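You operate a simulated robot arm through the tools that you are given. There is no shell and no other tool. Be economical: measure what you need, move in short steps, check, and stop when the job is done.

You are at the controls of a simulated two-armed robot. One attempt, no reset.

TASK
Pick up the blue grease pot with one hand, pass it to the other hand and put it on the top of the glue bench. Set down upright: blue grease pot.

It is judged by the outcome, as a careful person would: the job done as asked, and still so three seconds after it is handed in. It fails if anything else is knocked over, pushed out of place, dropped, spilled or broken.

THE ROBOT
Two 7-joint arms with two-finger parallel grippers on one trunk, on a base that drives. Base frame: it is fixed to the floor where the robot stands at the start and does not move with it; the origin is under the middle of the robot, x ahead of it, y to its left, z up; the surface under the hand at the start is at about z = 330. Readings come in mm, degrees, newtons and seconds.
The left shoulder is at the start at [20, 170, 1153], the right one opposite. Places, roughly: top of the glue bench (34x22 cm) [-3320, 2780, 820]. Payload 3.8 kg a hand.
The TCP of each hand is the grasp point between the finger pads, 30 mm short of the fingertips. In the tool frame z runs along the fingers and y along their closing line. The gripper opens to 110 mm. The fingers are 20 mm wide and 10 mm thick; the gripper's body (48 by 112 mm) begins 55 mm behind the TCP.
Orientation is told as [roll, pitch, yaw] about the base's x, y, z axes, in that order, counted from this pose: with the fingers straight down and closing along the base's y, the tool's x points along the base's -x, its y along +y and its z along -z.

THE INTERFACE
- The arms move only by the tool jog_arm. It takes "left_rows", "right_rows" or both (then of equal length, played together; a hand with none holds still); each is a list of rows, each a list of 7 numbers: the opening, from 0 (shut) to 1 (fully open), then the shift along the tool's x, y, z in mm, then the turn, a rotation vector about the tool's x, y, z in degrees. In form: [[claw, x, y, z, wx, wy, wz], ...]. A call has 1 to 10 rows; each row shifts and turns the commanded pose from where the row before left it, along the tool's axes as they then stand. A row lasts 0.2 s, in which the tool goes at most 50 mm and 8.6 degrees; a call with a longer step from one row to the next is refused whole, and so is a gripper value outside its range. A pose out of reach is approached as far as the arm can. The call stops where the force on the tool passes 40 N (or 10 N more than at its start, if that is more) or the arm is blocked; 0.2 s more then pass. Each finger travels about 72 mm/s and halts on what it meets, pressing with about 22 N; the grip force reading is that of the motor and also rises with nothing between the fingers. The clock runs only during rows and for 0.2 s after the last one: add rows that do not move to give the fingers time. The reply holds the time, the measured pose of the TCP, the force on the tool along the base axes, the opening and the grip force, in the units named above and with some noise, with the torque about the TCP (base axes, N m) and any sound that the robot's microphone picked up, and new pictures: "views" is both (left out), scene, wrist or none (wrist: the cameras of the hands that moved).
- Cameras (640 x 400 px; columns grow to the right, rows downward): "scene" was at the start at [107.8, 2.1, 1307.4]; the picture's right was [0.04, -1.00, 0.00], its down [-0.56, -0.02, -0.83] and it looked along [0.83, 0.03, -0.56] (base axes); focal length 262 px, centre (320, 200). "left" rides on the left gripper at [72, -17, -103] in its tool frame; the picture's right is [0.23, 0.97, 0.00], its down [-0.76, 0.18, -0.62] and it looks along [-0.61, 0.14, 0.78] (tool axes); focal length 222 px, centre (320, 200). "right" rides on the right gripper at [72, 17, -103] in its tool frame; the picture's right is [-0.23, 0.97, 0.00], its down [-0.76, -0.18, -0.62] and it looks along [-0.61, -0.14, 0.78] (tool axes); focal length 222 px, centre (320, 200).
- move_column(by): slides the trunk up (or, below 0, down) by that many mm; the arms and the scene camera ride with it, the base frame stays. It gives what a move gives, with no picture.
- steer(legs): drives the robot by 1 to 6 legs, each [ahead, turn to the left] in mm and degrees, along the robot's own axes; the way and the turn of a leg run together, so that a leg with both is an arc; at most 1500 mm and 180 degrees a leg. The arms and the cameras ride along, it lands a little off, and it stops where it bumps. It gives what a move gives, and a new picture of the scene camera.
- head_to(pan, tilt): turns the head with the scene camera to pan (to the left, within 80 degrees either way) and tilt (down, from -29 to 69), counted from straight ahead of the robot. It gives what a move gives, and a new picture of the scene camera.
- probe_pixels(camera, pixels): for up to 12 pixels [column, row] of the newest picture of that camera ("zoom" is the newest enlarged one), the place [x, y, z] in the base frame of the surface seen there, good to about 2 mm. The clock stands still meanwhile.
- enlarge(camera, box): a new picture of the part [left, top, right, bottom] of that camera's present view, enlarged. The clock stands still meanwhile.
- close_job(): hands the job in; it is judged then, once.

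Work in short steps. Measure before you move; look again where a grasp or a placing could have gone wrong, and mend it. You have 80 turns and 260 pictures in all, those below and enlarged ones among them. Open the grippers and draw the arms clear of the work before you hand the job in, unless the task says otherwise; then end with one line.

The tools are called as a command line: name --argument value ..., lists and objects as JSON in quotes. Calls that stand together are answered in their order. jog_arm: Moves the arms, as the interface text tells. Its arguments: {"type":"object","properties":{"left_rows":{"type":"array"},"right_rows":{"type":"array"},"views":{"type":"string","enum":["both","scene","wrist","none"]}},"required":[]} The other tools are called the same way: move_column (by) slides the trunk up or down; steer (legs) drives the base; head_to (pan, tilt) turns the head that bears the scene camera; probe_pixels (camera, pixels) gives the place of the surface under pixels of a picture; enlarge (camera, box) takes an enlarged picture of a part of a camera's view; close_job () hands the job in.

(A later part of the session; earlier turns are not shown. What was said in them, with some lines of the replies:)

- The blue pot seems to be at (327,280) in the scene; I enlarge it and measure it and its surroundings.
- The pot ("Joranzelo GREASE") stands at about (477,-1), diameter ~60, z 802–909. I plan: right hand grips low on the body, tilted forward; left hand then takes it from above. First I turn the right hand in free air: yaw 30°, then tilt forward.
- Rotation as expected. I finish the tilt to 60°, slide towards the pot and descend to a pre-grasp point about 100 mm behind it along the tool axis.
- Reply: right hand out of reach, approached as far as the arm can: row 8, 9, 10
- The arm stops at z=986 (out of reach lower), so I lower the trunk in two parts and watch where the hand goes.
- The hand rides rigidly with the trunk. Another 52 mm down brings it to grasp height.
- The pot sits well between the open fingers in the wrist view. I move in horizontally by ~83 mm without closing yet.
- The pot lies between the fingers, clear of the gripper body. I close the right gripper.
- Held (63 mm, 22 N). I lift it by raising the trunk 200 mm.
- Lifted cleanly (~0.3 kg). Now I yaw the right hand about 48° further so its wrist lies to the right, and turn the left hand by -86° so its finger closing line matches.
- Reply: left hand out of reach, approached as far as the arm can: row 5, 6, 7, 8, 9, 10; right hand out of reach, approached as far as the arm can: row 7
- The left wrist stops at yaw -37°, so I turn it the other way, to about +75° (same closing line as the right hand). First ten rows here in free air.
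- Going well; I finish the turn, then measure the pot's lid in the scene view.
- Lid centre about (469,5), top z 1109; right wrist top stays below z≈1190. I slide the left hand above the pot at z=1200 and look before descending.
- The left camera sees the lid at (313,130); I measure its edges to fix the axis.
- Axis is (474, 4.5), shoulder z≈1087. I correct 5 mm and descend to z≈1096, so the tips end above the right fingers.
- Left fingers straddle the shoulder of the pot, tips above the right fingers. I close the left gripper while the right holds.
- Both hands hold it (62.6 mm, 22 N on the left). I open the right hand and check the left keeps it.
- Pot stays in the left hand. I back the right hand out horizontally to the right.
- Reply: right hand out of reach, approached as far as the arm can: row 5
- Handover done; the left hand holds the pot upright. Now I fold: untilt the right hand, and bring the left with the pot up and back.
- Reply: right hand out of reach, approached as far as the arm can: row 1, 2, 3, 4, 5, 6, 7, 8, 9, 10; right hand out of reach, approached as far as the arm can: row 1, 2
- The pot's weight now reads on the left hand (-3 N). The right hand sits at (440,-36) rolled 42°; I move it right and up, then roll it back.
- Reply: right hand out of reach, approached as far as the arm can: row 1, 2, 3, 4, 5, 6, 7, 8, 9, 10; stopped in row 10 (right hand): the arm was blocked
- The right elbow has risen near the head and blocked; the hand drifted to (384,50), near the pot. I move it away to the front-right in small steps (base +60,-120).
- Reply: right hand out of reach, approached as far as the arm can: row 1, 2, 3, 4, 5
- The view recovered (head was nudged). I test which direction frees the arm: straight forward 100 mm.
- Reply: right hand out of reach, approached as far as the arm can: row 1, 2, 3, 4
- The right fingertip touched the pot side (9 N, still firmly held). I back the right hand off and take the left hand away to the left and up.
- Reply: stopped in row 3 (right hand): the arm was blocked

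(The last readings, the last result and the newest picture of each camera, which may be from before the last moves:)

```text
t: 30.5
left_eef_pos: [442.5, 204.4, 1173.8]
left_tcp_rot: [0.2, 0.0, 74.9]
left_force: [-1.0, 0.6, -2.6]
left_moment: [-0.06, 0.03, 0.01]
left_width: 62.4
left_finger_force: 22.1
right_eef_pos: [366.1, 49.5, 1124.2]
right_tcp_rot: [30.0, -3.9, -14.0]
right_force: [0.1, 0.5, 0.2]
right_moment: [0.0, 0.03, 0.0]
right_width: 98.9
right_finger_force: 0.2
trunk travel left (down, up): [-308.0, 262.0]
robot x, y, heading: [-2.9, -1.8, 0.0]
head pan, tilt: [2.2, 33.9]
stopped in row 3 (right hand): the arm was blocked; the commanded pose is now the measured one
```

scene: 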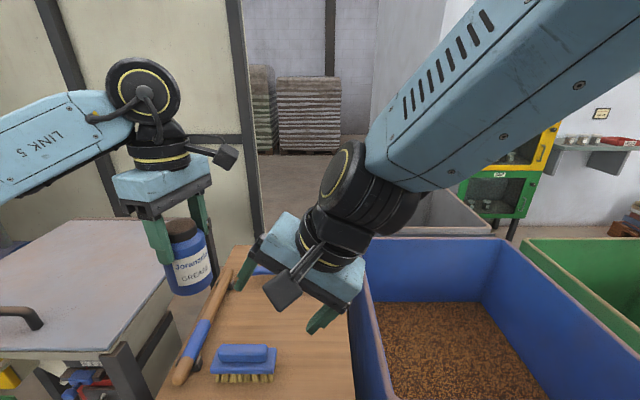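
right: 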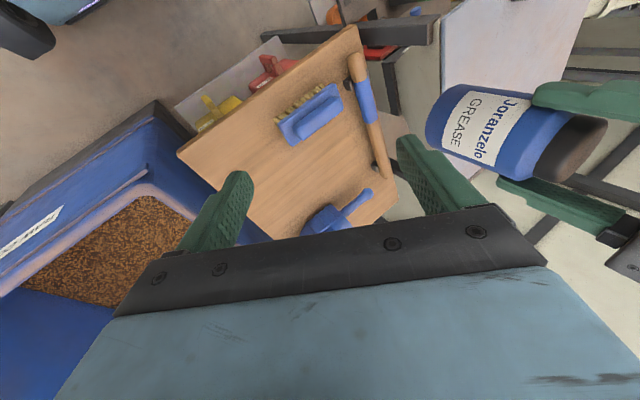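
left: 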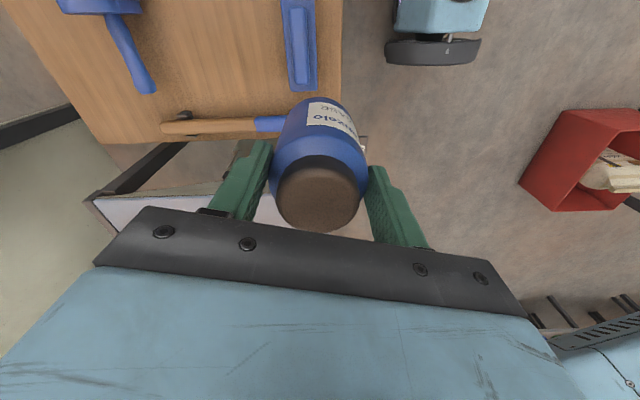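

I try moving the right hand to the right and slightly down, away from pot and head.

jog_arm --right_rows '[[0.9, -8.2, -44, -1.5, 0, 0, 0], [0.9, -8.2, -44, -1.5, 0, 0, 0], [0.9, -8.2, -44, -1.5, 0, 0, 0], [0.9, -8.2, -44, -1.5, 0, 0, 0]]' --views "scene"

```text
t: 31.5
left_eef_pos: [441.7, 205.3, 1173.8]
left_tcp_rot: [0.1, 0.0, 74.9]
left_force: [-0.7, 0.1, -3.6]
left_moment: [0.01, 0.02, 0.01]
left_width: 62.5
left_finger_force: 21.7
right_eef_pos: [314.7, -24.6, 1044.7]
right_tcp_rot: [30.2, -4.4, -13.8]
right_force: [-0.2, -0.1, 0.1]
right_moment: [0.0, -0.02, 0.01]
right_width: 99.1
right_finger_force: 0.1
right hand out of reach, approached as far as the arm can: row 2, 3, 4
trunk travel left (down, up): [-308.0, 262.0]
robot x, y, heading: [-3.9, -2.0, 0.0]
head pan, tilt: [2.2, 33.9]
```

scene: 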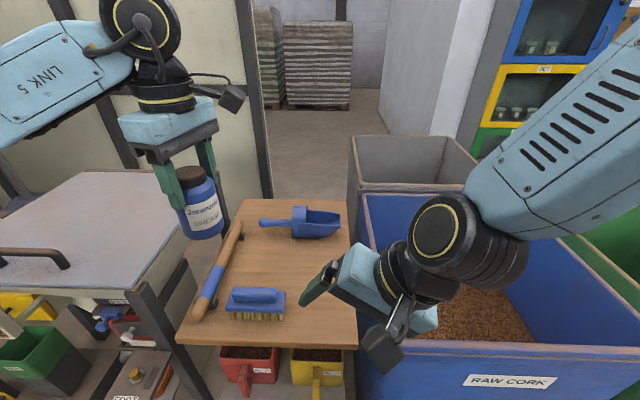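

Head is free again. Now I turn the right hand back toward straight-down in place.

jog_arm --right_rows '[[0.9, 0, 0, 0, 7.5, 0, -3], [0.9, 0, 0, 0, 7.5, 0, -3], [0.9, 0, 0, 0, 7.5, 0, -3], [0.9, 0, 0, 0, 7.5, 0, -3]]' --views "scene"

```text
t: 32.5
left_eef_pos: [442.0, 206.0, 1173.7]
left_tcp_rot: [0.1, 0.1, 74.9]
left_force: [0.5, 1.1, -2.9]
left_moment: [0.01, 0.0, -0.01]
left_width: 62.1
left_finger_force: 21.4
right_eef_pos: [319.1, -23.4, 1045.1]
right_tcp_rot: [-1.3, -7.2, -2.2]
right_force: [-0.6, 0.6, 1.1]
right_moment: [0.02, -0.01, -0.01]
right_width: 98.9
right_finger_force: 0.0
right hand out of reach, approached as far as the arm can: row 1
trunk travel left (down, up): [-308.0, 262.0]
robot x, y, heading: [-0.6, 3.0, 0.1]
head pan, tilt: [2.2, 33.9]
```

scene: 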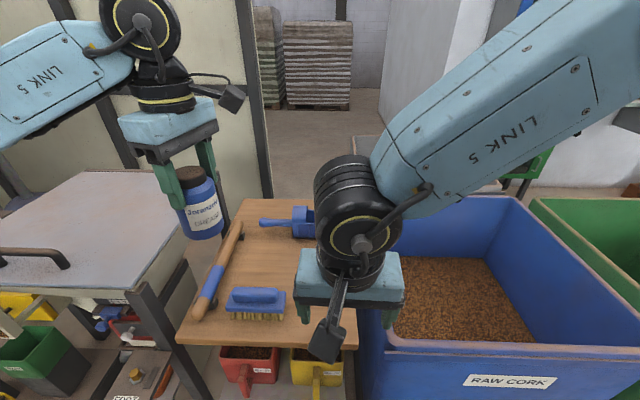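

Right arm is back in a normal posture at (319,-23). I move it to its own side: -175 mm in y and up a little.

jog_arm --right_rows '[[0.9, 0, -42, -10, 0, 1.8, 0], [0.9, 0, -42, -10, 0, 1.8, 0], [0.9, 0, -42, -10, 0, 1.8, 0], [0.9, 0, -42, -10, 0, 1.8, 0]]' --views "scene"

probe_pixels --camera "scene" --pixels '[[190, 177], [200, 235], [200, 205], [185, 205], [217, 205]]'

enlarge --camera "scene" --box '[100, 100, 280, 260]'

```text
t: 33.5
left_eef_pos: [441.6, 204.8, 1175.6]
left_tcp_rot: [0.0, -0.1, 74.9]
left_force: [0.3, -0.1, -2.7]
left_moment: [-0.01, -0.01, 0.0]
left_width: 62.4
left_finger_force: 21.8
right_eef_pos: [309.3, -192.5, 1084.1]
right_tcp_rot: [-1.2, -0.2, -2.4]
right_force: [-0.8, 0.5, -0.6]
right_moment: [0.02, -0.01, 0.01]
right_width: 99.0
right_finger_force: 0.1
trunk travel left (down, up): [-308.0, 262.0]
robot x, y, heading: [-2.7, 1.1, 0.1]
head pan, tilt: [2.2, 33.9]
```

scene: 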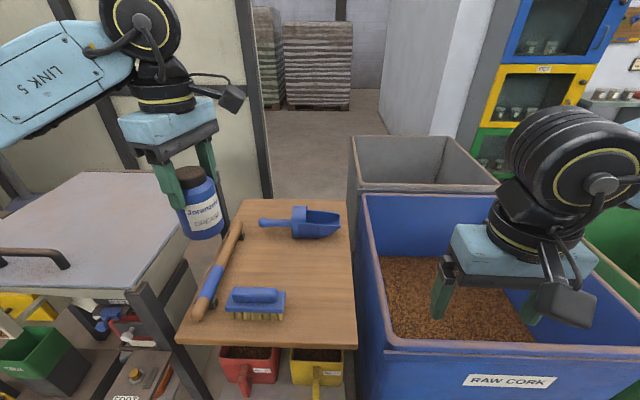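

```text
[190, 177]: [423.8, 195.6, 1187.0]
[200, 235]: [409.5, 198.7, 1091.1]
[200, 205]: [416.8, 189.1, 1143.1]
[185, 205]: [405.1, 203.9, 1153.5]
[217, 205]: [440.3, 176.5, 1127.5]
```

```text
2.50 times, centred on (190, 180) of scene
```

zoom: 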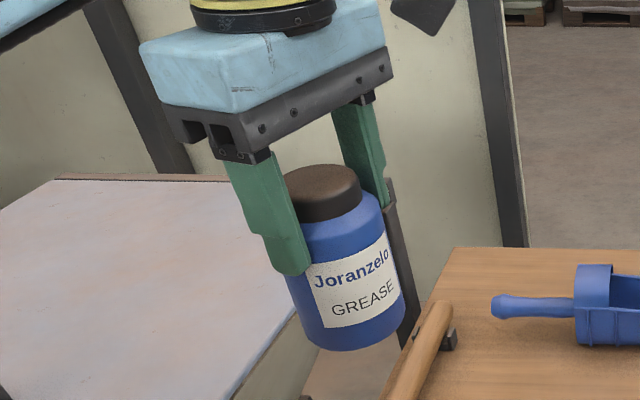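

Both arms are sound. Before driving, I look to the left with the head.

head_to --pan 80 --tilt 20

head_to --pan -80 --tilt 25

```text
t: 35.0
left_eef_pos: [440.7, 204.3, 1174.5]
left_tcp_rot: [0.0, 0.0, 74.9]
left_force: [-0.7, 0.9, -3.2]
left_moment: [-0.01, -0.03, -0.02]
left_width: 62.4
left_finger_force: 21.4
right_eef_pos: [310.0, -190.1, 1085.1]
right_tcp_rot: [-1.3, -0.1, -2.4]
right_force: [-0.8, 0.1, 0.4]
right_moment: [-0.01, -0.02, 0.0]
right_width: 99.3
right_finger_force: 0.1
trunk travel left (down, up): [-308.0, 262.0]
robot x, y, heading: [0.9, -2.6, 0.0]
head pan, tilt: [80.0, 20.0]
```

scene: 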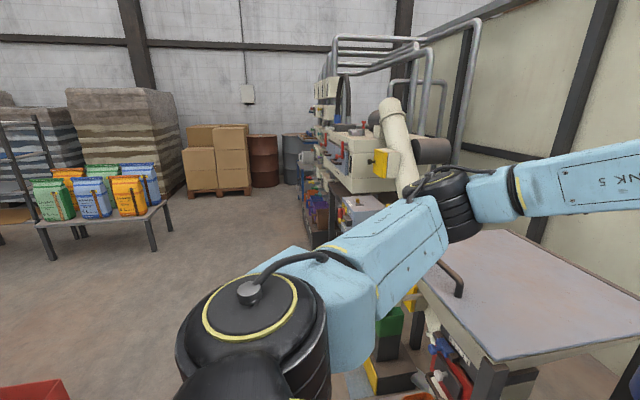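

```text
t: 37.5
left_eef_pos: [441.6, 204.1, 1174.6]
left_tcp_rot: [-0.1, 0.1, 74.9]
left_force: [0.7, 0.5, -2.8]
left_moment: [0.01, 0.02, 0.0]
left_width: 62.7
left_finger_force: 22.0
right_eef_pos: [309.7, -190.6, 1084.2]
right_tcp_rot: [-1.2, -0.1, -2.4]
right_force: [-0.2, 0.3, -0.4]
right_moment: [0.04, 0.02, 0.01]
right_width: 98.9
right_finger_force: 0.0
trunk travel left (down, up): [-308.0, 262.0]
robot x, y, heading: [1.3, -3.5, -0.2]
head pan, tilt: [-80.0, 25.0]
```

scene: 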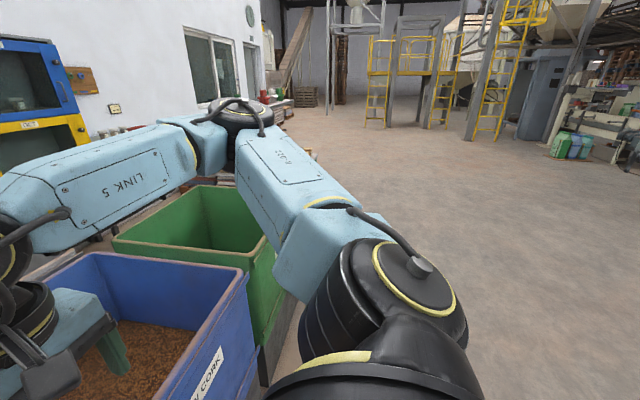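

Space behind looks open. I back out straight by 500 mm and look left-behind afterwards.

steer --legs '[[-500, 0]]'

head_to --pan 80 --tilt 30

```text
t: 40.4
left_eef_pos: [-55.8, 205.5, 1174.0]
left_tcp_rot: [0.0, -0.1, 74.9]
left_force: [-0.1, 0.6, -2.3]
left_moment: [0.0, -0.02, 0.03]
left_width: 62.5
left_finger_force: 22.7
right_eef_pos: [-188.0, -188.8, 1083.6]
right_tcp_rot: [-1.3, -0.2, -2.4]
right_force: [-1.0, 0.1, 0.6]
right_moment: [-0.01, -0.02, -0.02]
right_width: 99.1
right_finger_force: 0.0
trunk travel left (down, up): [-308.0, 262.0]
robot x, y, heading: [-496.1, -1.1, 0.0]
head pan, tilt: [-80.0, 25.0]
```

scene: 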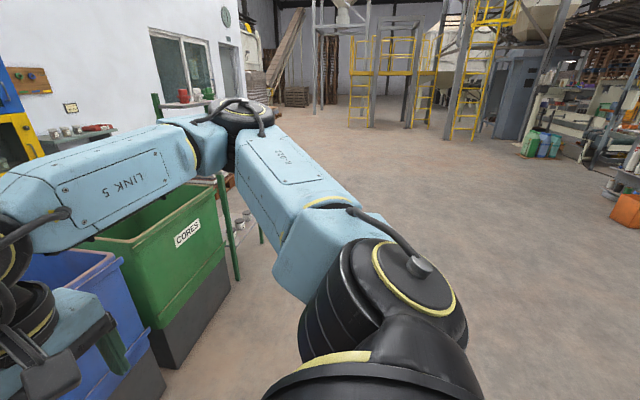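

```text
t: 42.9
left_eef_pos: [-56.2, 204.8, 1173.7]
left_tcp_rot: [0.1, 0.0, 74.9]
left_force: [-0.1, 1.0, -3.0]
left_moment: [0.0, -0.04, -0.01]
left_width: 62.5
left_finger_force: 22.1
right_eef_pos: [-189.3, -190.7, 1084.2]
right_tcp_rot: [-1.3, -0.1, -2.4]
right_force: [0.9, -0.1, 0.1]
right_moment: [0.0, -0.02, -0.03]
right_width: 99.2
right_finger_force: 0.1
trunk travel left (down, up): [-308.0, 262.0]
robot x, y, heading: [-497.6, -2.1, -0.1]
head pan, tilt: [80.0, 30.0]
```

scene: 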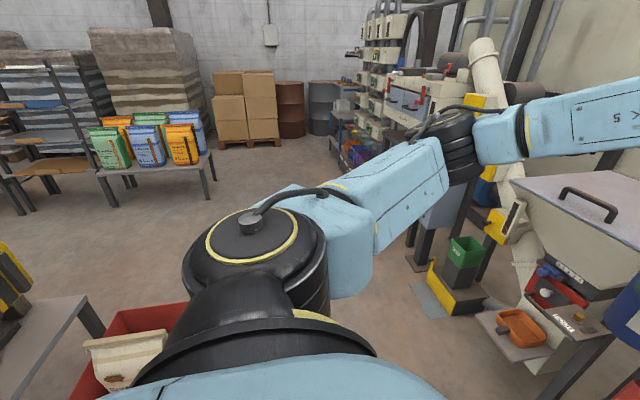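

I measure the obstacles: red crate (150,320), table left (50,320), sack bench (150,180).

probe_pixels --camera "scene" --pixels '[[110, 315], [180, 303], [85, 385], [75, 300], [20, 385], [10, 330], [10, 275], [210, 160], [100, 175], [30, 210], [445, 310], [250, 200]]'

```text
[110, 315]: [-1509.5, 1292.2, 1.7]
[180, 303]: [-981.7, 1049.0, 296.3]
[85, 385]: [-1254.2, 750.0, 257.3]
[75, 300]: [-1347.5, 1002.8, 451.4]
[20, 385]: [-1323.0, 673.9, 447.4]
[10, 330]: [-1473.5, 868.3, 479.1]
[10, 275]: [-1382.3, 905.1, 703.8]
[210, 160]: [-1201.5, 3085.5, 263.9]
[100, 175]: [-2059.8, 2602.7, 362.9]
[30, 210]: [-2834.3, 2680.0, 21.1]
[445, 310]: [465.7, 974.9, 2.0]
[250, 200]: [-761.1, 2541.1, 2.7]
```

Rotation in place is clear (nearest obstacle >0.9 m). I turn left 150° and look ahead.

steer --legs '[[0, 150]]'

head_to --pan 0 --tilt 18

```text
t: 49.3
left_eef_pos: [-980.0, 67.4, 1173.0]
left_tcp_rot: [0.0, 0.1, -137.8]
left_force: [-0.2, 0.3, -1.9]
left_moment: [0.01, -0.01, 0.03]
left_width: 62.4
left_finger_force: 21.9
right_eef_pos: [-654.6, 327.2, 1084.4]
right_tcp_rot: [-1.3, -0.1, 144.8]
right_force: [-0.2, 0.0, -0.2]
right_moment: [-0.01, 0.01, 0.0]
right_width: 99.0
right_finger_force: 0.0
trunk travel left (down, up): [-308.0, 262.0]
robot x, y, heading: [-495.5, -1.3, 147.5]
head pan, tilt: [80.0, 30.0]
```

scene: 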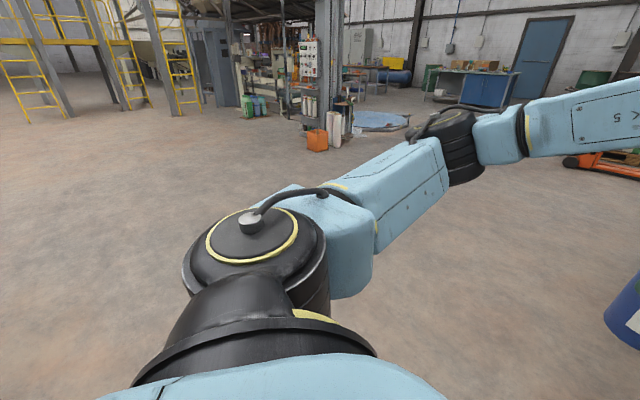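

```text
t: 50.9
left_eef_pos: [-979.5, 68.2, 1174.3]
left_tcp_rot: [0.1, 0.0, -137.8]
left_force: [0.3, -0.7, -2.4]
left_moment: [0.0, 0.0, 0.0]
left_width: 62.4
left_finger_force: 22.2
right_eef_pos: [-655.6, 327.4, 1085.8]
right_tcp_rot: [-1.3, -0.1, 144.8]
right_force: [-0.3, -0.7, 0.5]
right_moment: [0.02, 0.03, 0.02]
right_width: 99.0
right_finger_force: 0.1
trunk travel left (down, up): [-308.0, 262.0]
robot x, y, heading: [-499.0, 1.6, 147.4]
head pan, tilt: [0.0, 18.0]
```

scene: 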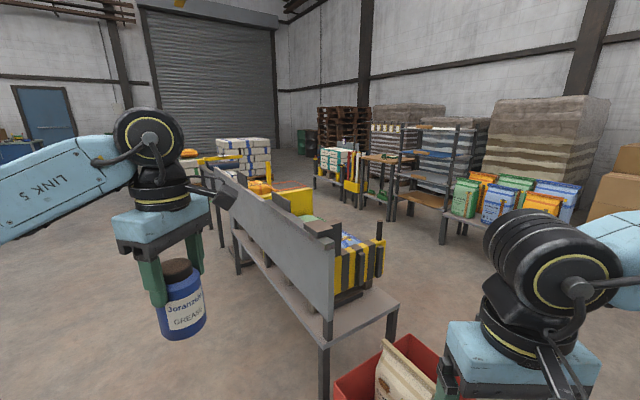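

The glue bench should appear near column 376, row 151; I enlarge there and probe.

enlarge --camera "scene" --box '[300, 100, 480, 230]'

probe_pixels --camera "scene" --pixels '[[385, 158], [370, 157], [400, 158], [340, 152], [388, 210], [435, 203], [430, 127], [443, 240], [325, 345], [380, 310], [215, 170], [380, 235]]'

```text
3.08 times, centred on (390, 165) of scene
```

zoom: 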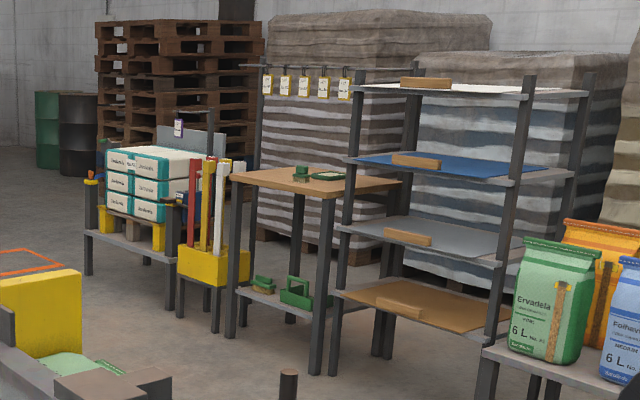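

```text
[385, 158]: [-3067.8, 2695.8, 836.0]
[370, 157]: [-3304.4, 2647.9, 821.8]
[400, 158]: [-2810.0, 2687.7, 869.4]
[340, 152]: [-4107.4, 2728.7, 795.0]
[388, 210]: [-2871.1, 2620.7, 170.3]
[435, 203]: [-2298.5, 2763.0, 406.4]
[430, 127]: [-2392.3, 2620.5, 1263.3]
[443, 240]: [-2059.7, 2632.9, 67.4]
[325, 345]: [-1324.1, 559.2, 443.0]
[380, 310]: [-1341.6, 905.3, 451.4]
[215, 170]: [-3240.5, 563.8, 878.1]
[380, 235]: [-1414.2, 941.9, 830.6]
```

The glue bench (wooden top, z≈821) stands between a broom stand and a shelf rack, facing -y. Route: heading 90° along x≈-500 to y≈1000, check, then on. First the turn and 900 mm.

steer --legs '[[0, -57.5], [900, 0]]'

```text
t: 58.2
left_eef_pos: [-703.8, 1350.0, 1174.2]
left_tcp_rot: [0.1, 0.0, 164.9]
left_force: [-0.2, -0.1, -3.2]
left_moment: [-0.04, -0.05, -0.02]
left_width: 62.3
left_finger_force: 22.1
right_eef_pos: [-308.1, 1219.3, 1084.7]
right_tcp_rot: [-1.3, -0.1, 87.7]
right_force: [0.1, -0.3, 0.4]
right_moment: [0.0, -0.01, 0.01]
right_width: 98.9
right_finger_force: 0.1
trunk travel left (down, up): [-308.0, 262.0]
robot x, y, heading: [-498.8, 908.3, 90.0]
head pan, tilt: [0.0, 18.0]
```

scene: 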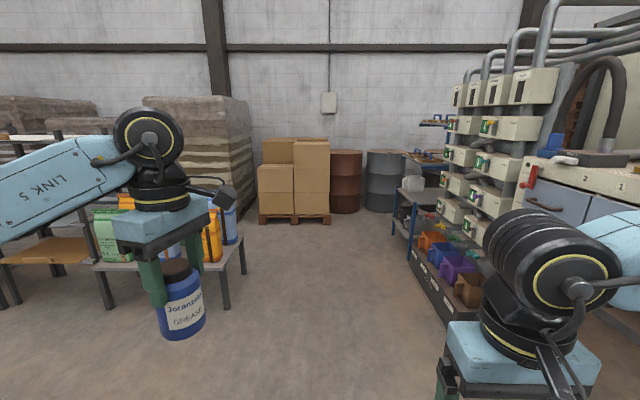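

Ahead looks free; I check the lateral clearance to the cabinets on the right and sack bench on the left.

probe_pixels --camera "scene" --pixels '[[460, 300], [412, 250], [470, 200], [530, 185], [243, 260], [150, 265], [220, 305], [40, 250], [310, 215]]'

```text
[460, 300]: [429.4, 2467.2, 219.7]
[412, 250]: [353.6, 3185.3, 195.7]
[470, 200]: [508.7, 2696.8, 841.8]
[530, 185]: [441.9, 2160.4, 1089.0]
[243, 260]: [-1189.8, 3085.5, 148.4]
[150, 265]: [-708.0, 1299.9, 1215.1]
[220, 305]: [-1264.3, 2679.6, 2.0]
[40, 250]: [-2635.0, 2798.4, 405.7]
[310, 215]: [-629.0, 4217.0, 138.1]
```

Plenty of room. I drive on to y≈1800, turn left to heading 180° and look along the corridor.

steer --legs '[[870, 0], [0, 90]]'

```text
t: 66.5
left_eef_pos: [-952.1, 1627.8, 1174.9]
left_tcp_rot: [0.1, 0.0, -109.5]
left_force: [-0.7, 0.6, -2.8]
left_moment: [-0.02, 0.02, 0.0]
left_width: 62.5
left_finger_force: 21.7
right_eef_pos: [-789.8, 2011.7, 1084.4]
right_tcp_rot: [-1.4, -0.1, 173.1]
right_force: [0.6, 1.0, -0.1]
right_moment: [0.0, 0.02, -0.03]
right_width: 98.8
right_finger_force: 0.0
trunk travel left (down, up): [-308.0, 262.0]
robot x, y, heading: [-493.0, 1798.3, 175.8]
head pan, tilt: [0.0, 18.0]
```

scene: 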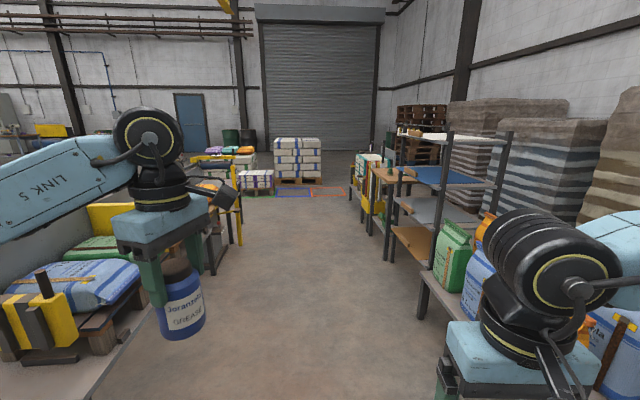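

I probe the corridor edges on both sides.

probe_pixels --camera "scene" --pixels '[[110, 345], [60, 280], [240, 210], [205, 255], [440, 260], [395, 240], [400, 175], [425, 305], [375, 225], [405, 140], [330, 260]]'

```text
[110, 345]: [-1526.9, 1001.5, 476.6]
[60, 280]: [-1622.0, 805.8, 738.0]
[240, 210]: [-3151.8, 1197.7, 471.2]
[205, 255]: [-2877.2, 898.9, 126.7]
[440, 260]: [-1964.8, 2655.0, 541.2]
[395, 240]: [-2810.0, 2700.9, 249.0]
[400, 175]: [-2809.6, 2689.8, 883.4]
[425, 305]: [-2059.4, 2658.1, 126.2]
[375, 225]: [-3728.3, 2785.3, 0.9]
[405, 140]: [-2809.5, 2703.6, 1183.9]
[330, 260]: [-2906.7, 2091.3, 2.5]
```

Corridor is y≈1000–2650, mine ~1850. I drive 2.6 m along it.

steer --legs '[[0, 2.7], [1300, 0], [1300, 0]]'

```text
t: 79.5
left_eef_pos: [-3535.1, 1802.0, 1173.4]
left_tcp_rot: [0.1, 0.0, -110.0]
left_force: [0.1, 0.2, -2.8]
left_moment: [-0.01, -0.03, 0.01]
left_width: 62.4
left_finger_force: 22.3
right_eef_pos: [-3371.8, 2183.5, 1085.4]
right_tcp_rot: [-1.3, -0.1, 172.7]
right_force: [0.0, -0.3, -0.7]
right_moment: [0.02, -0.02, -0.01]
right_width: 99.0
right_finger_force: 0.0
trunk travel left (down, up): [-308.0, 262.0]
robot x, y, heading: [-3074.7, 1968.8, 175.3]
head pan, tilt: [0.0, 18.0]
```

scene: 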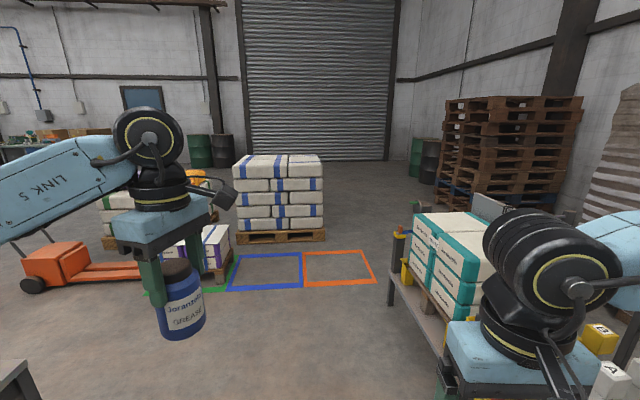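

Now at (-3075,1969). I turn right 85° to face the bench and tilt the head down.

steer --legs '[[0, -85.3]]'

head_to --pan 10 --tilt 30

```text
t: 83.5
left_eef_pos: [-3284.1, 2409.4, 1174.2]
left_tcp_rot: [0.1, 0.0, 165.2]
left_force: [-0.4, -0.4, -3.4]
left_moment: [-0.02, 0.0, -0.01]
left_width: 62.6
left_finger_force: 21.7
right_eef_pos: [-2889.4, 2278.3, 1085.0]
right_tcp_rot: [-1.4, 0.0, 88.0]
right_force: [0.1, 0.0, 0.1]
right_moment: [-0.02, 0.01, -0.01]
right_width: 98.8
right_finger_force: 0.1
trunk travel left (down, up): [-308.0, 262.0]
robot x, y, heading: [-3083.0, 1969.0, 89.7]
head pan, tilt: [0.0, 18.0]
```

scene: 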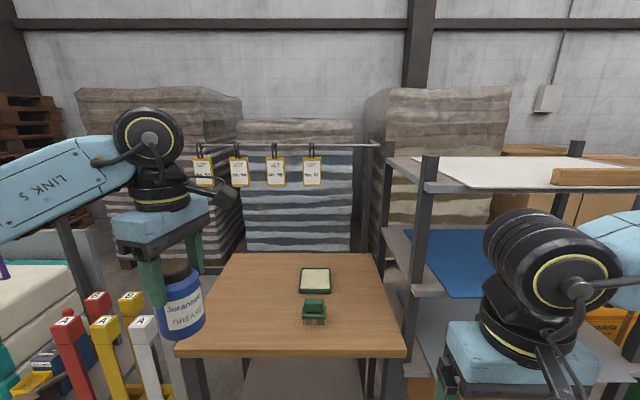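

```text
t: 84.3
left_eef_pos: [-3284.9, 2409.0, 1173.6]
left_tcp_rot: [0.1, -0.1, 165.3]
left_force: [0.0, 0.4, -3.4]
left_moment: [-0.01, 0.01, 0.01]
left_width: 62.5
left_finger_force: 21.5
right_eef_pos: [-2889.4, 2279.4, 1084.0]
right_tcp_rot: [-1.3, -0.1, 87.9]
right_force: [-0.1, 0.5, 0.4]
right_moment: [-0.01, 0.01, 0.01]
right_width: 99.2
right_finger_force: 0.0
trunk travel left (down, up): [-308.0, 262.0]
robot x, y, heading: [-3076.8, 1971.1, 90.6]
head pan, tilt: [10.0, 30.0]
```

scene: 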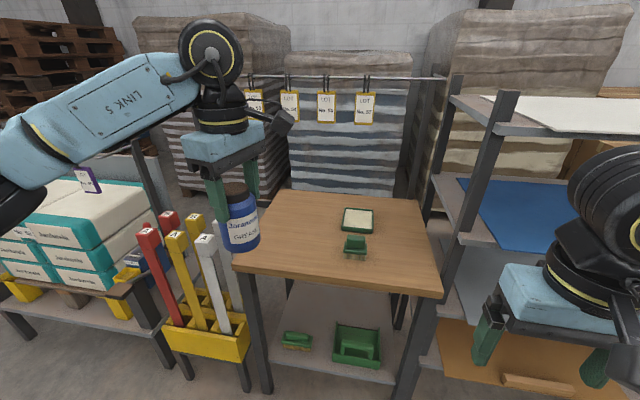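

Bench top is clear on its left half. I measure the top, its corners, the items on it and the tags.

probe_pixels --camera "scene" --pixels '[[300, 240], [240, 268], [432, 290], [275, 195], [415, 205], [345, 215], [345, 245], [372, 222], [327, 107], [362, 107], [440, 76], [350, 290]]'

```text
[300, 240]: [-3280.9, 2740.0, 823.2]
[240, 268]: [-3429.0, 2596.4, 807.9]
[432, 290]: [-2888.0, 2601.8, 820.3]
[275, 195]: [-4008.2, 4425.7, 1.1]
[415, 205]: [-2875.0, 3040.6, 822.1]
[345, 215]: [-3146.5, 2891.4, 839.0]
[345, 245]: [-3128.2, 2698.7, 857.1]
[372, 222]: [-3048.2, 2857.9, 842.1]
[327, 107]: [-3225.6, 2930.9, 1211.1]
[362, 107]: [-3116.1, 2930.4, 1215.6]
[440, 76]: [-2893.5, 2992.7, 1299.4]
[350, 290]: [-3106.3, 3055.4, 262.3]
```

I check the brooms on the left so the elbow does not meet them.

probe_pixels --camera "scene" --pixels '[[150, 235], [205, 243], [178, 238], [195, 218], [168, 218], [87, 178], [40, 160], [100, 120], [20, 200]]'

steer --legs '[[200, 0]]'

```text
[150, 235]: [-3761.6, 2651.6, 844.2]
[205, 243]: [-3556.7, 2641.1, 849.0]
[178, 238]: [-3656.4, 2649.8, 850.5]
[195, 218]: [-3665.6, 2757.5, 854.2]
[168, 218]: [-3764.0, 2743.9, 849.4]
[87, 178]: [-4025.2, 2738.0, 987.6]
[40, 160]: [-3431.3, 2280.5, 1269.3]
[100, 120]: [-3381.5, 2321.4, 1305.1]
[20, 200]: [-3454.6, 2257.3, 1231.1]
```

```text
t: 85.9
left_eef_pos: [-3287.5, 2608.8, 1174.1]
left_tcp_rot: [0.1, 0.0, 165.3]
left_force: [0.3, 0.1, -2.7]
left_moment: [-0.03, -0.01, 0.03]
left_width: 62.3
left_finger_force: 22.0
right_eef_pos: [-2891.0, 2479.6, 1083.6]
right_tcp_rot: [-1.2, -0.2, 88.2]
right_force: [-0.2, 0.5, 0.4]
right_moment: [-0.02, 0.01, 0.0]
right_width: 99.1
right_finger_force: 0.0
trunk travel left (down, up): [-308.0, 262.0]
robot x, y, heading: [-3078.4, 2166.9, 90.5]
head pan, tilt: [10.0, 30.0]
```

scene: 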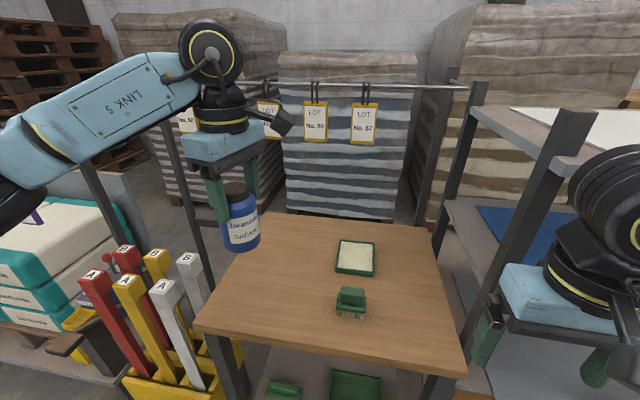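

Brooms top out at z≈860, arm well above. I drive 60 mm more.

steer --legs '[[60, 0]]'

```text
t: 86.9
left_eef_pos: [-3287.2, 2668.5, 1173.1]
left_tcp_rot: [0.1, 0.0, 165.3]
left_force: [-0.3, 0.9, -3.7]
left_moment: [-0.01, 0.0, 0.01]
left_width: 62.7
left_finger_force: 22.3
right_eef_pos: [-2890.9, 2540.2, 1084.5]
right_tcp_rot: [-1.2, -0.1, 87.9]
right_force: [0.1, 0.2, 0.6]
right_moment: [-0.02, -0.02, -0.02]
right_width: 98.9
right_finger_force: 0.3
trunk travel left (down, up): [-308.0, 262.0]
robot x, y, heading: [-3080.1, 2230.2, 90.5]
head pan, tilt: [10.0, 30.0]
```

scene: 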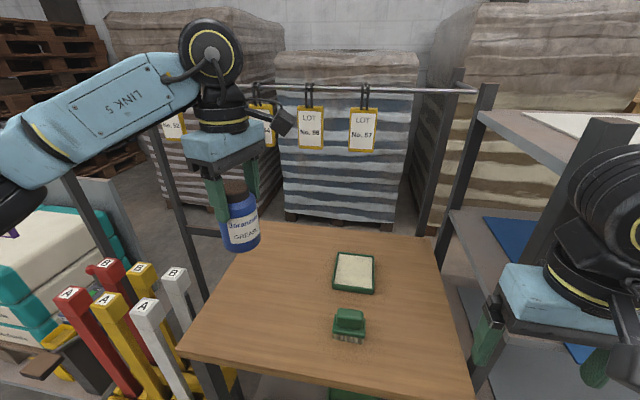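

Now with the arm: shift the pot to (-3310,2740) and lower 150 mm.

jog_arm --left_rows '[[0, -20, -32, 0, 0, 0, 0], [0, -20, -32, 0, 0, 0, 0], [0, 0, 0, 30, 0, 0, 0], [0, 0, 0, 30, 0, 0, 0], [0, 0, 0, 30, 0, 0, 0], [0, 0, 0, 30, 0, 0, 0], [0, 0, 0, 30, 0, 0, 0]]'

```text
t: 88.5
left_eef_pos: [-3312.3, 2740.4, 1023.5]
left_tcp_rot: [0.2, 0.0, 165.3]
left_force: [0.0, 0.1, -3.5]
left_moment: [0.0, -0.06, 0.02]
left_width: 62.4
left_finger_force: 22.2
right_eef_pos: [-2891.4, 2538.2, 1084.8]
right_tcp_rot: [-1.3, -0.1, 88.1]
right_force: [0.1, 0.2, 0.3]
right_moment: [0.01, 0.02, -0.03]
right_width: 99.1
right_finger_force: 0.1
trunk travel left (down, up): [-308.0, 262.0]
robot x, y, heading: [-3079.3, 2229.6, 90.6]
head pan, tilt: [10.0, 30.0]
```

scene: 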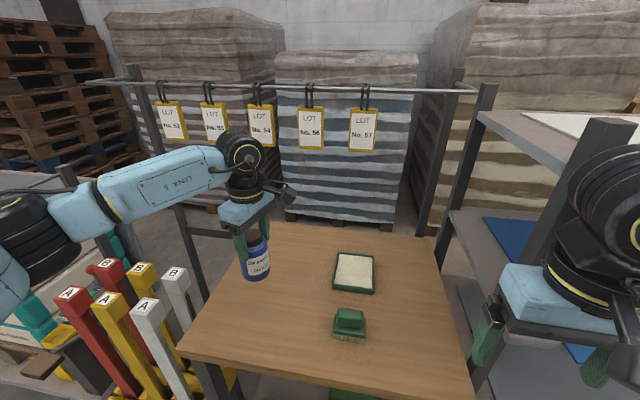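
left: 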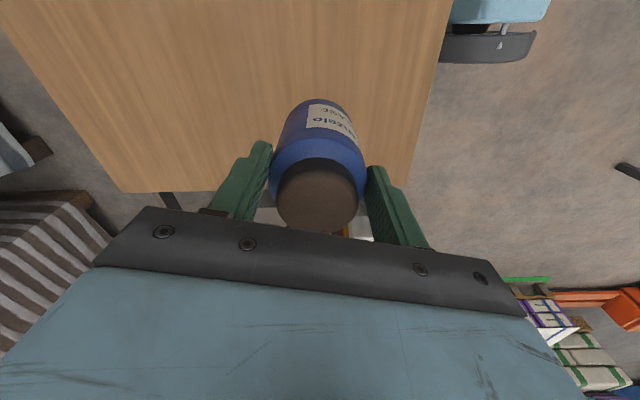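

The pot looks coaxial with the fingers. I measure bottom of the pot and the surface under it.

enlarge --camera "scene" --box '[200, 190, 320, 300]'

probe_pixels --camera "scene" --pixels '[[258, 277], [258, 262], [250, 276], [266, 275], [258, 285], [250, 300], [230, 300], [290, 250]]'

```text
3.64 times, centred on (260, 245) of scene
```

zoom: 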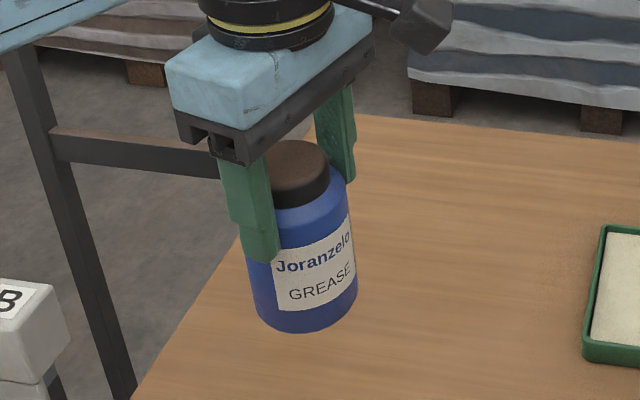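

```text
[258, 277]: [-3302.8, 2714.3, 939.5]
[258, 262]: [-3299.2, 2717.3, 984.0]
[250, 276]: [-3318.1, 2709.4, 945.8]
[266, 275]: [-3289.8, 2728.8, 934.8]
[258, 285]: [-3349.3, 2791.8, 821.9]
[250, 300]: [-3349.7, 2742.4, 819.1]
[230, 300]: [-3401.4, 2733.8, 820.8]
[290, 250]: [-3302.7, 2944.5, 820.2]
```

Pot bottom at ≈929, surface 820.5: 108 mm to go. I lower 96 mm, then check.

jog_arm --left_rows '[[0, 0, 0, 30, 0, 0, 0], [0, 0, 0, 30, 0, 0, 0], [0, 0, 0, 20, 0, 0, 0], [0, 0, 0, 16, 0, 0, 0], [0, 0, 0, 0, 0, 0, 0]]'

enlarge --camera "scene" --box '[200, 200, 340, 320]'

```text
t: 89.7
left_eef_pos: [-3310.4, 2740.5, 927.9]
left_tcp_rot: [0.1, 0.0, 165.3]
left_force: [0.0, -0.9, -3.4]
left_moment: [0.06, -0.04, 0.01]
left_width: 62.4
left_finger_force: 22.1
right_eef_pos: [-2892.3, 2538.4, 1084.1]
right_tcp_rot: [-1.3, -0.1, 88.0]
right_force: [-0.3, -0.1, -0.7]
right_moment: [0.01, 0.0, 0.01]
right_width: 98.9
right_finger_force: 0.0
trunk travel left (down, up): [-308.0, 262.0]
robot x, y, heading: [-3079.0, 2229.2, 90.5]
head pan, tilt: [10.0, 30.0]
```

scene: 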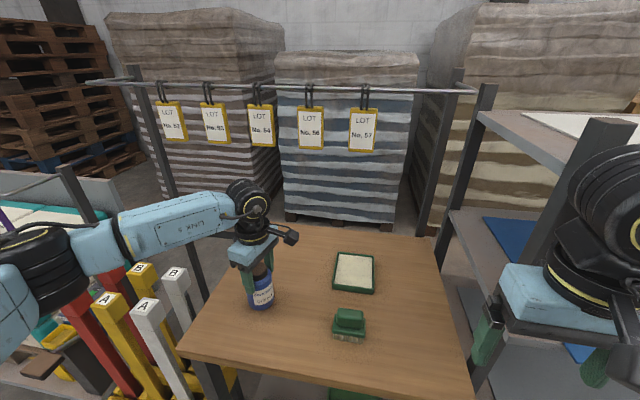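
left: 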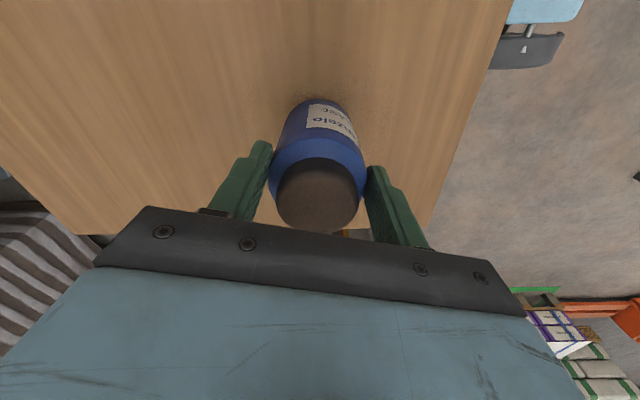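

```text
3.33 times, centred on (270, 260) of scene
```

zoom: 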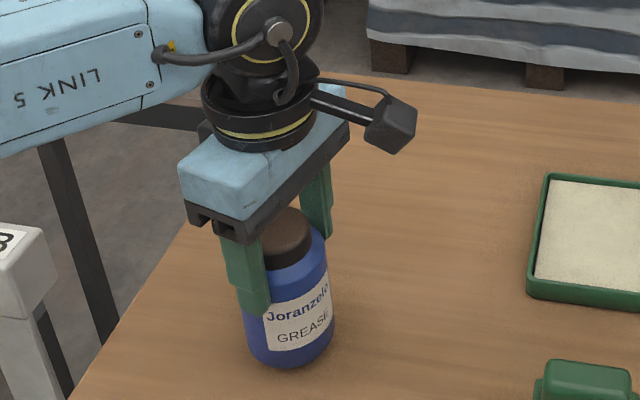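

About 12 mm left. I lower 10 mm in small steps, watching the force.

jog_arm --left_rows '[[0, 0, 0, 3, 0, 0, 0], [0, 0, 0, 3, 0, 0, 0], [0, 0, 0, 2, 0, 0, 0], [0, 0, 0, 2, 0, 0, 0], [0, 0, 0, 0, 0, 0, 0]]' --views "none"

```text
t: 90.9
left_eef_pos: [-3310.7, 2741.5, 918.5]
left_tcp_rot: [0.1, 0.1, 165.4]
left_force: [0.0, 0.7, -3.1]
left_moment: [0.03, 0.0, 0.01]
left_width: 62.4
left_finger_force: 21.9
right_eef_pos: [-2890.4, 2538.6, 1084.6]
right_tcp_rot: [-1.4, -0.2, 88.1]
right_force: [-0.7, 0.8, -0.3]
right_moment: [0.01, 0.01, 0.02]
right_width: 98.9
right_finger_force: 0.0
trunk travel left (down, up): [-308.0, 262.0]
robot x, y, heading: [-3081.8, 2229.7, 90.3]
head pan, tilt: [10.0, 30.0]
```

No contact yet. I go 1.5 mm at a time.

jog_arm --left_rows '[[0, 0, 0, 1.5, 0, 0, 0], [0, 0, 0, 1.5, 0, 0, 0], [0, 0, 0, 0, 0, 0, 0]]' --views "none"

```text
t: 91.7
left_eef_pos: [-3310.5, 2742.2, 916.9]
left_tcp_rot: [-0.2, -0.2, 165.3]
left_force: [-3.3, 0.3, 15.0]
left_moment: [-0.08, 0.15, 0.03]
left_width: 62.9
left_finger_force: 21.8
right_eef_pos: [-2890.9, 2536.8, 1084.6]
right_tcp_rot: [-1.2, -0.2, 88.0]
right_force: [0.4, 0.1, -0.6]
right_moment: [-0.01, 0.0, 0.0]
right_width: 99.1
right_finger_force: 0.1
trunk travel left (down, up): [-308.0, 262.0]
robot x, y, heading: [-3080.2, 2227.7, 90.5]
head pan, tilt: [10.0, 30.0]
```

Contact (15 N). I ease up slightly and open the left gripper.

jog_arm --left_rows '[[0, 0, 0, -0.8, 0, 0, 0], [0.7, 0, 0, 0, 0, 0, 0], [0.9, 0, 0, 0, 0, 0, 0], [0.95, 0, 0, 0, 0, 0, 0], [0.95, 0, 0, 0, 0, 0, 0]]'

enlarge --camera "scene" --box '[200, 200, 340, 320]'

```text
t: 92.9
left_eef_pos: [-3309.7, 2739.5, 916.3]
left_tcp_rot: [0.2, -0.1, 165.3]
left_force: [0.3, 0.0, -0.1]
left_moment: [0.01, 0.03, -0.02]
left_width: 104.6
left_finger_force: 0.1
right_eef_pos: [-2890.8, 2537.5, 1084.3]
right_tcp_rot: [-1.3, -0.3, 88.0]
right_force: [0.5, 0.0, 0.5]
right_moment: [-0.01, 0.02, 0.0]
right_width: 99.0
right_finger_force: 0.0
trunk travel left (down, up): [-308.0, 262.0]
robot x, y, heading: [-3084.1, 2225.4, 90.3]
head pan, tilt: [10.0, 30.0]
```

scene: 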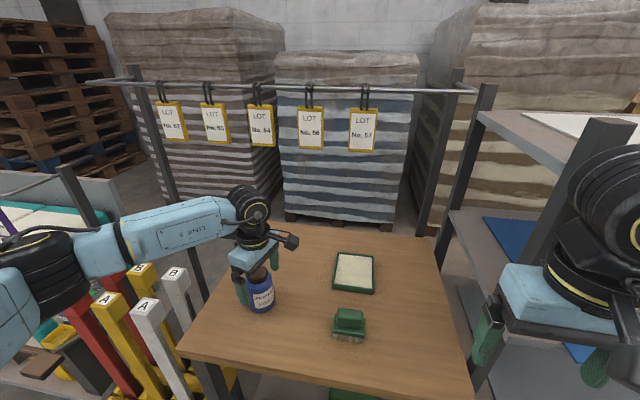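
left: 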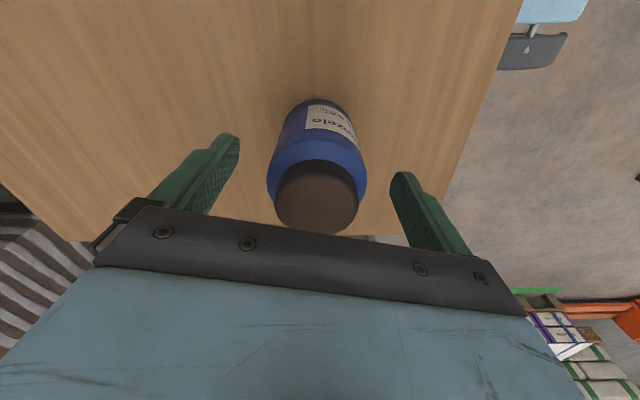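

```text
3.33 times, centred on (270, 260) of scene
```

zoom: 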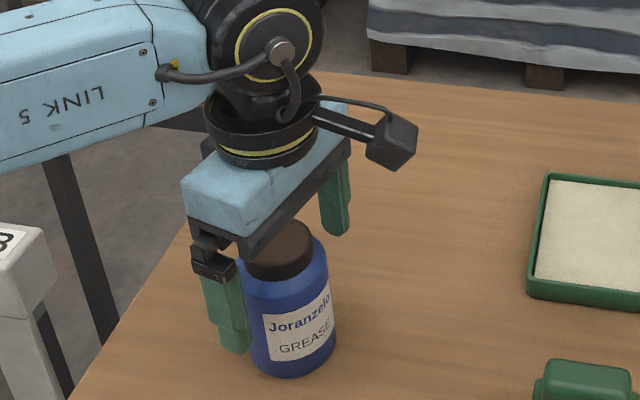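

The pot stands free between the open fingers. I raise the left hand straight up, then draw it back.

jog_arm --left_rows '[[0.95, 0, 0, -20, 0, 0, 0], [0.95, 0, 0, -30, 0, 0, 0], [0.95, 0, 0, -30, 0, 0, 0], [0.95, 0, 0, -30, 0, 0, 0], [0.95, 0, 0, -30, 0, 0, 0], [0.95, 0, 0, -30, 0, 0, 0], [0.95, 0, 0, -30, 0, 0, 0], [0.95, 0, 0, -30, 0, 0, 0], [0.95, 20, 32, 0, 0, 0, 0], [0.95, 20, 32, 0, 0, 0, 0]]' --views "none"

steer --legs '[[-250, 0]]'

enlarge --camera "scene" --box '[210, 150, 450, 310]'

```text
t: 95.1
left_eef_pos: [-3284.5, 2666.3, 1146.8]
left_tcp_rot: [-0.1, 0.0, 165.2]
left_force: [0.8, -0.2, 0.3]
left_moment: [0.04, 0.04, 0.03]
left_width: 104.4
left_finger_force: 0.1
right_eef_pos: [-2891.8, 2537.1, 1084.5]
right_tcp_rot: [-1.2, -0.2, 88.0]
right_force: [-0.1, -0.7, 0.3]
right_moment: [-0.02, 0.01, 0.01]
right_width: 98.7
right_finger_force: 0.1
trunk travel left (down, up): [-308.0, 262.0]
robot x, y, heading: [-3082.1, 2226.0, 90.5]
head pan, tilt: [10.0, 30.0]
```

```text
t: 96.9
left_eef_pos: [-3284.3, 2407.7, 1146.3]
left_tcp_rot: [0.0, 0.1, 165.4]
left_force: [0.6, -0.8, 0.7]
left_moment: [0.05, 0.0, 0.02]
left_width: 104.6
left_finger_force: 0.0
right_eef_pos: [-2890.4, 2281.1, 1085.2]
right_tcp_rot: [-1.3, -0.2, 88.1]
right_force: [-0.3, 0.4, 0.6]
right_moment: [0.04, -0.01, 0.02]
right_width: 98.9
right_finger_force: 0.1
trunk travel left (down, up): [-308.0, 262.0]
robot x, y, heading: [-3076.9, 1972.9, 90.7]
head pan, tilt: [10.0, 30.0]
```

scene: 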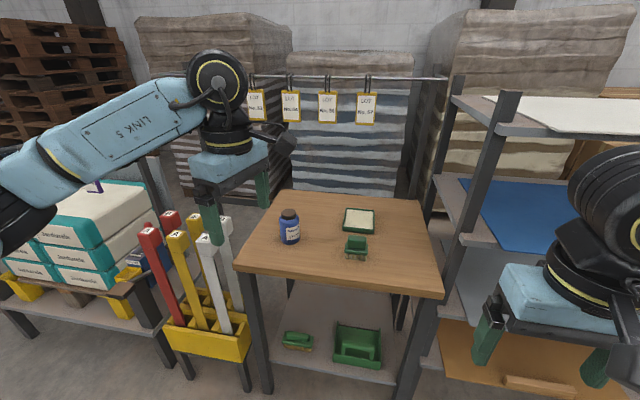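

```text
2.50 times, centred on (330, 230) of scene
```

zoom: 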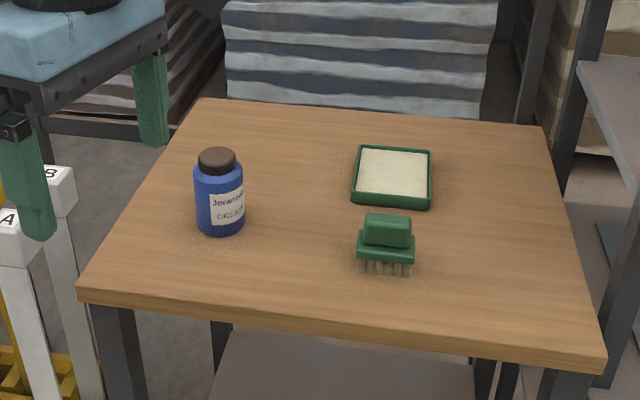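

The pot stands upright on the bench top, nothing else was moved, and both hands are open and clear. I hand the job in.

close_job

```text
The job is handed in.
```

The blue grease pot was picked up with the right hand, passed to the left, and now stands upright on the glue bench; while I was folding the right arm away, its finger briefly touched the pot (about 9 N), but the pot stayed firmly held.
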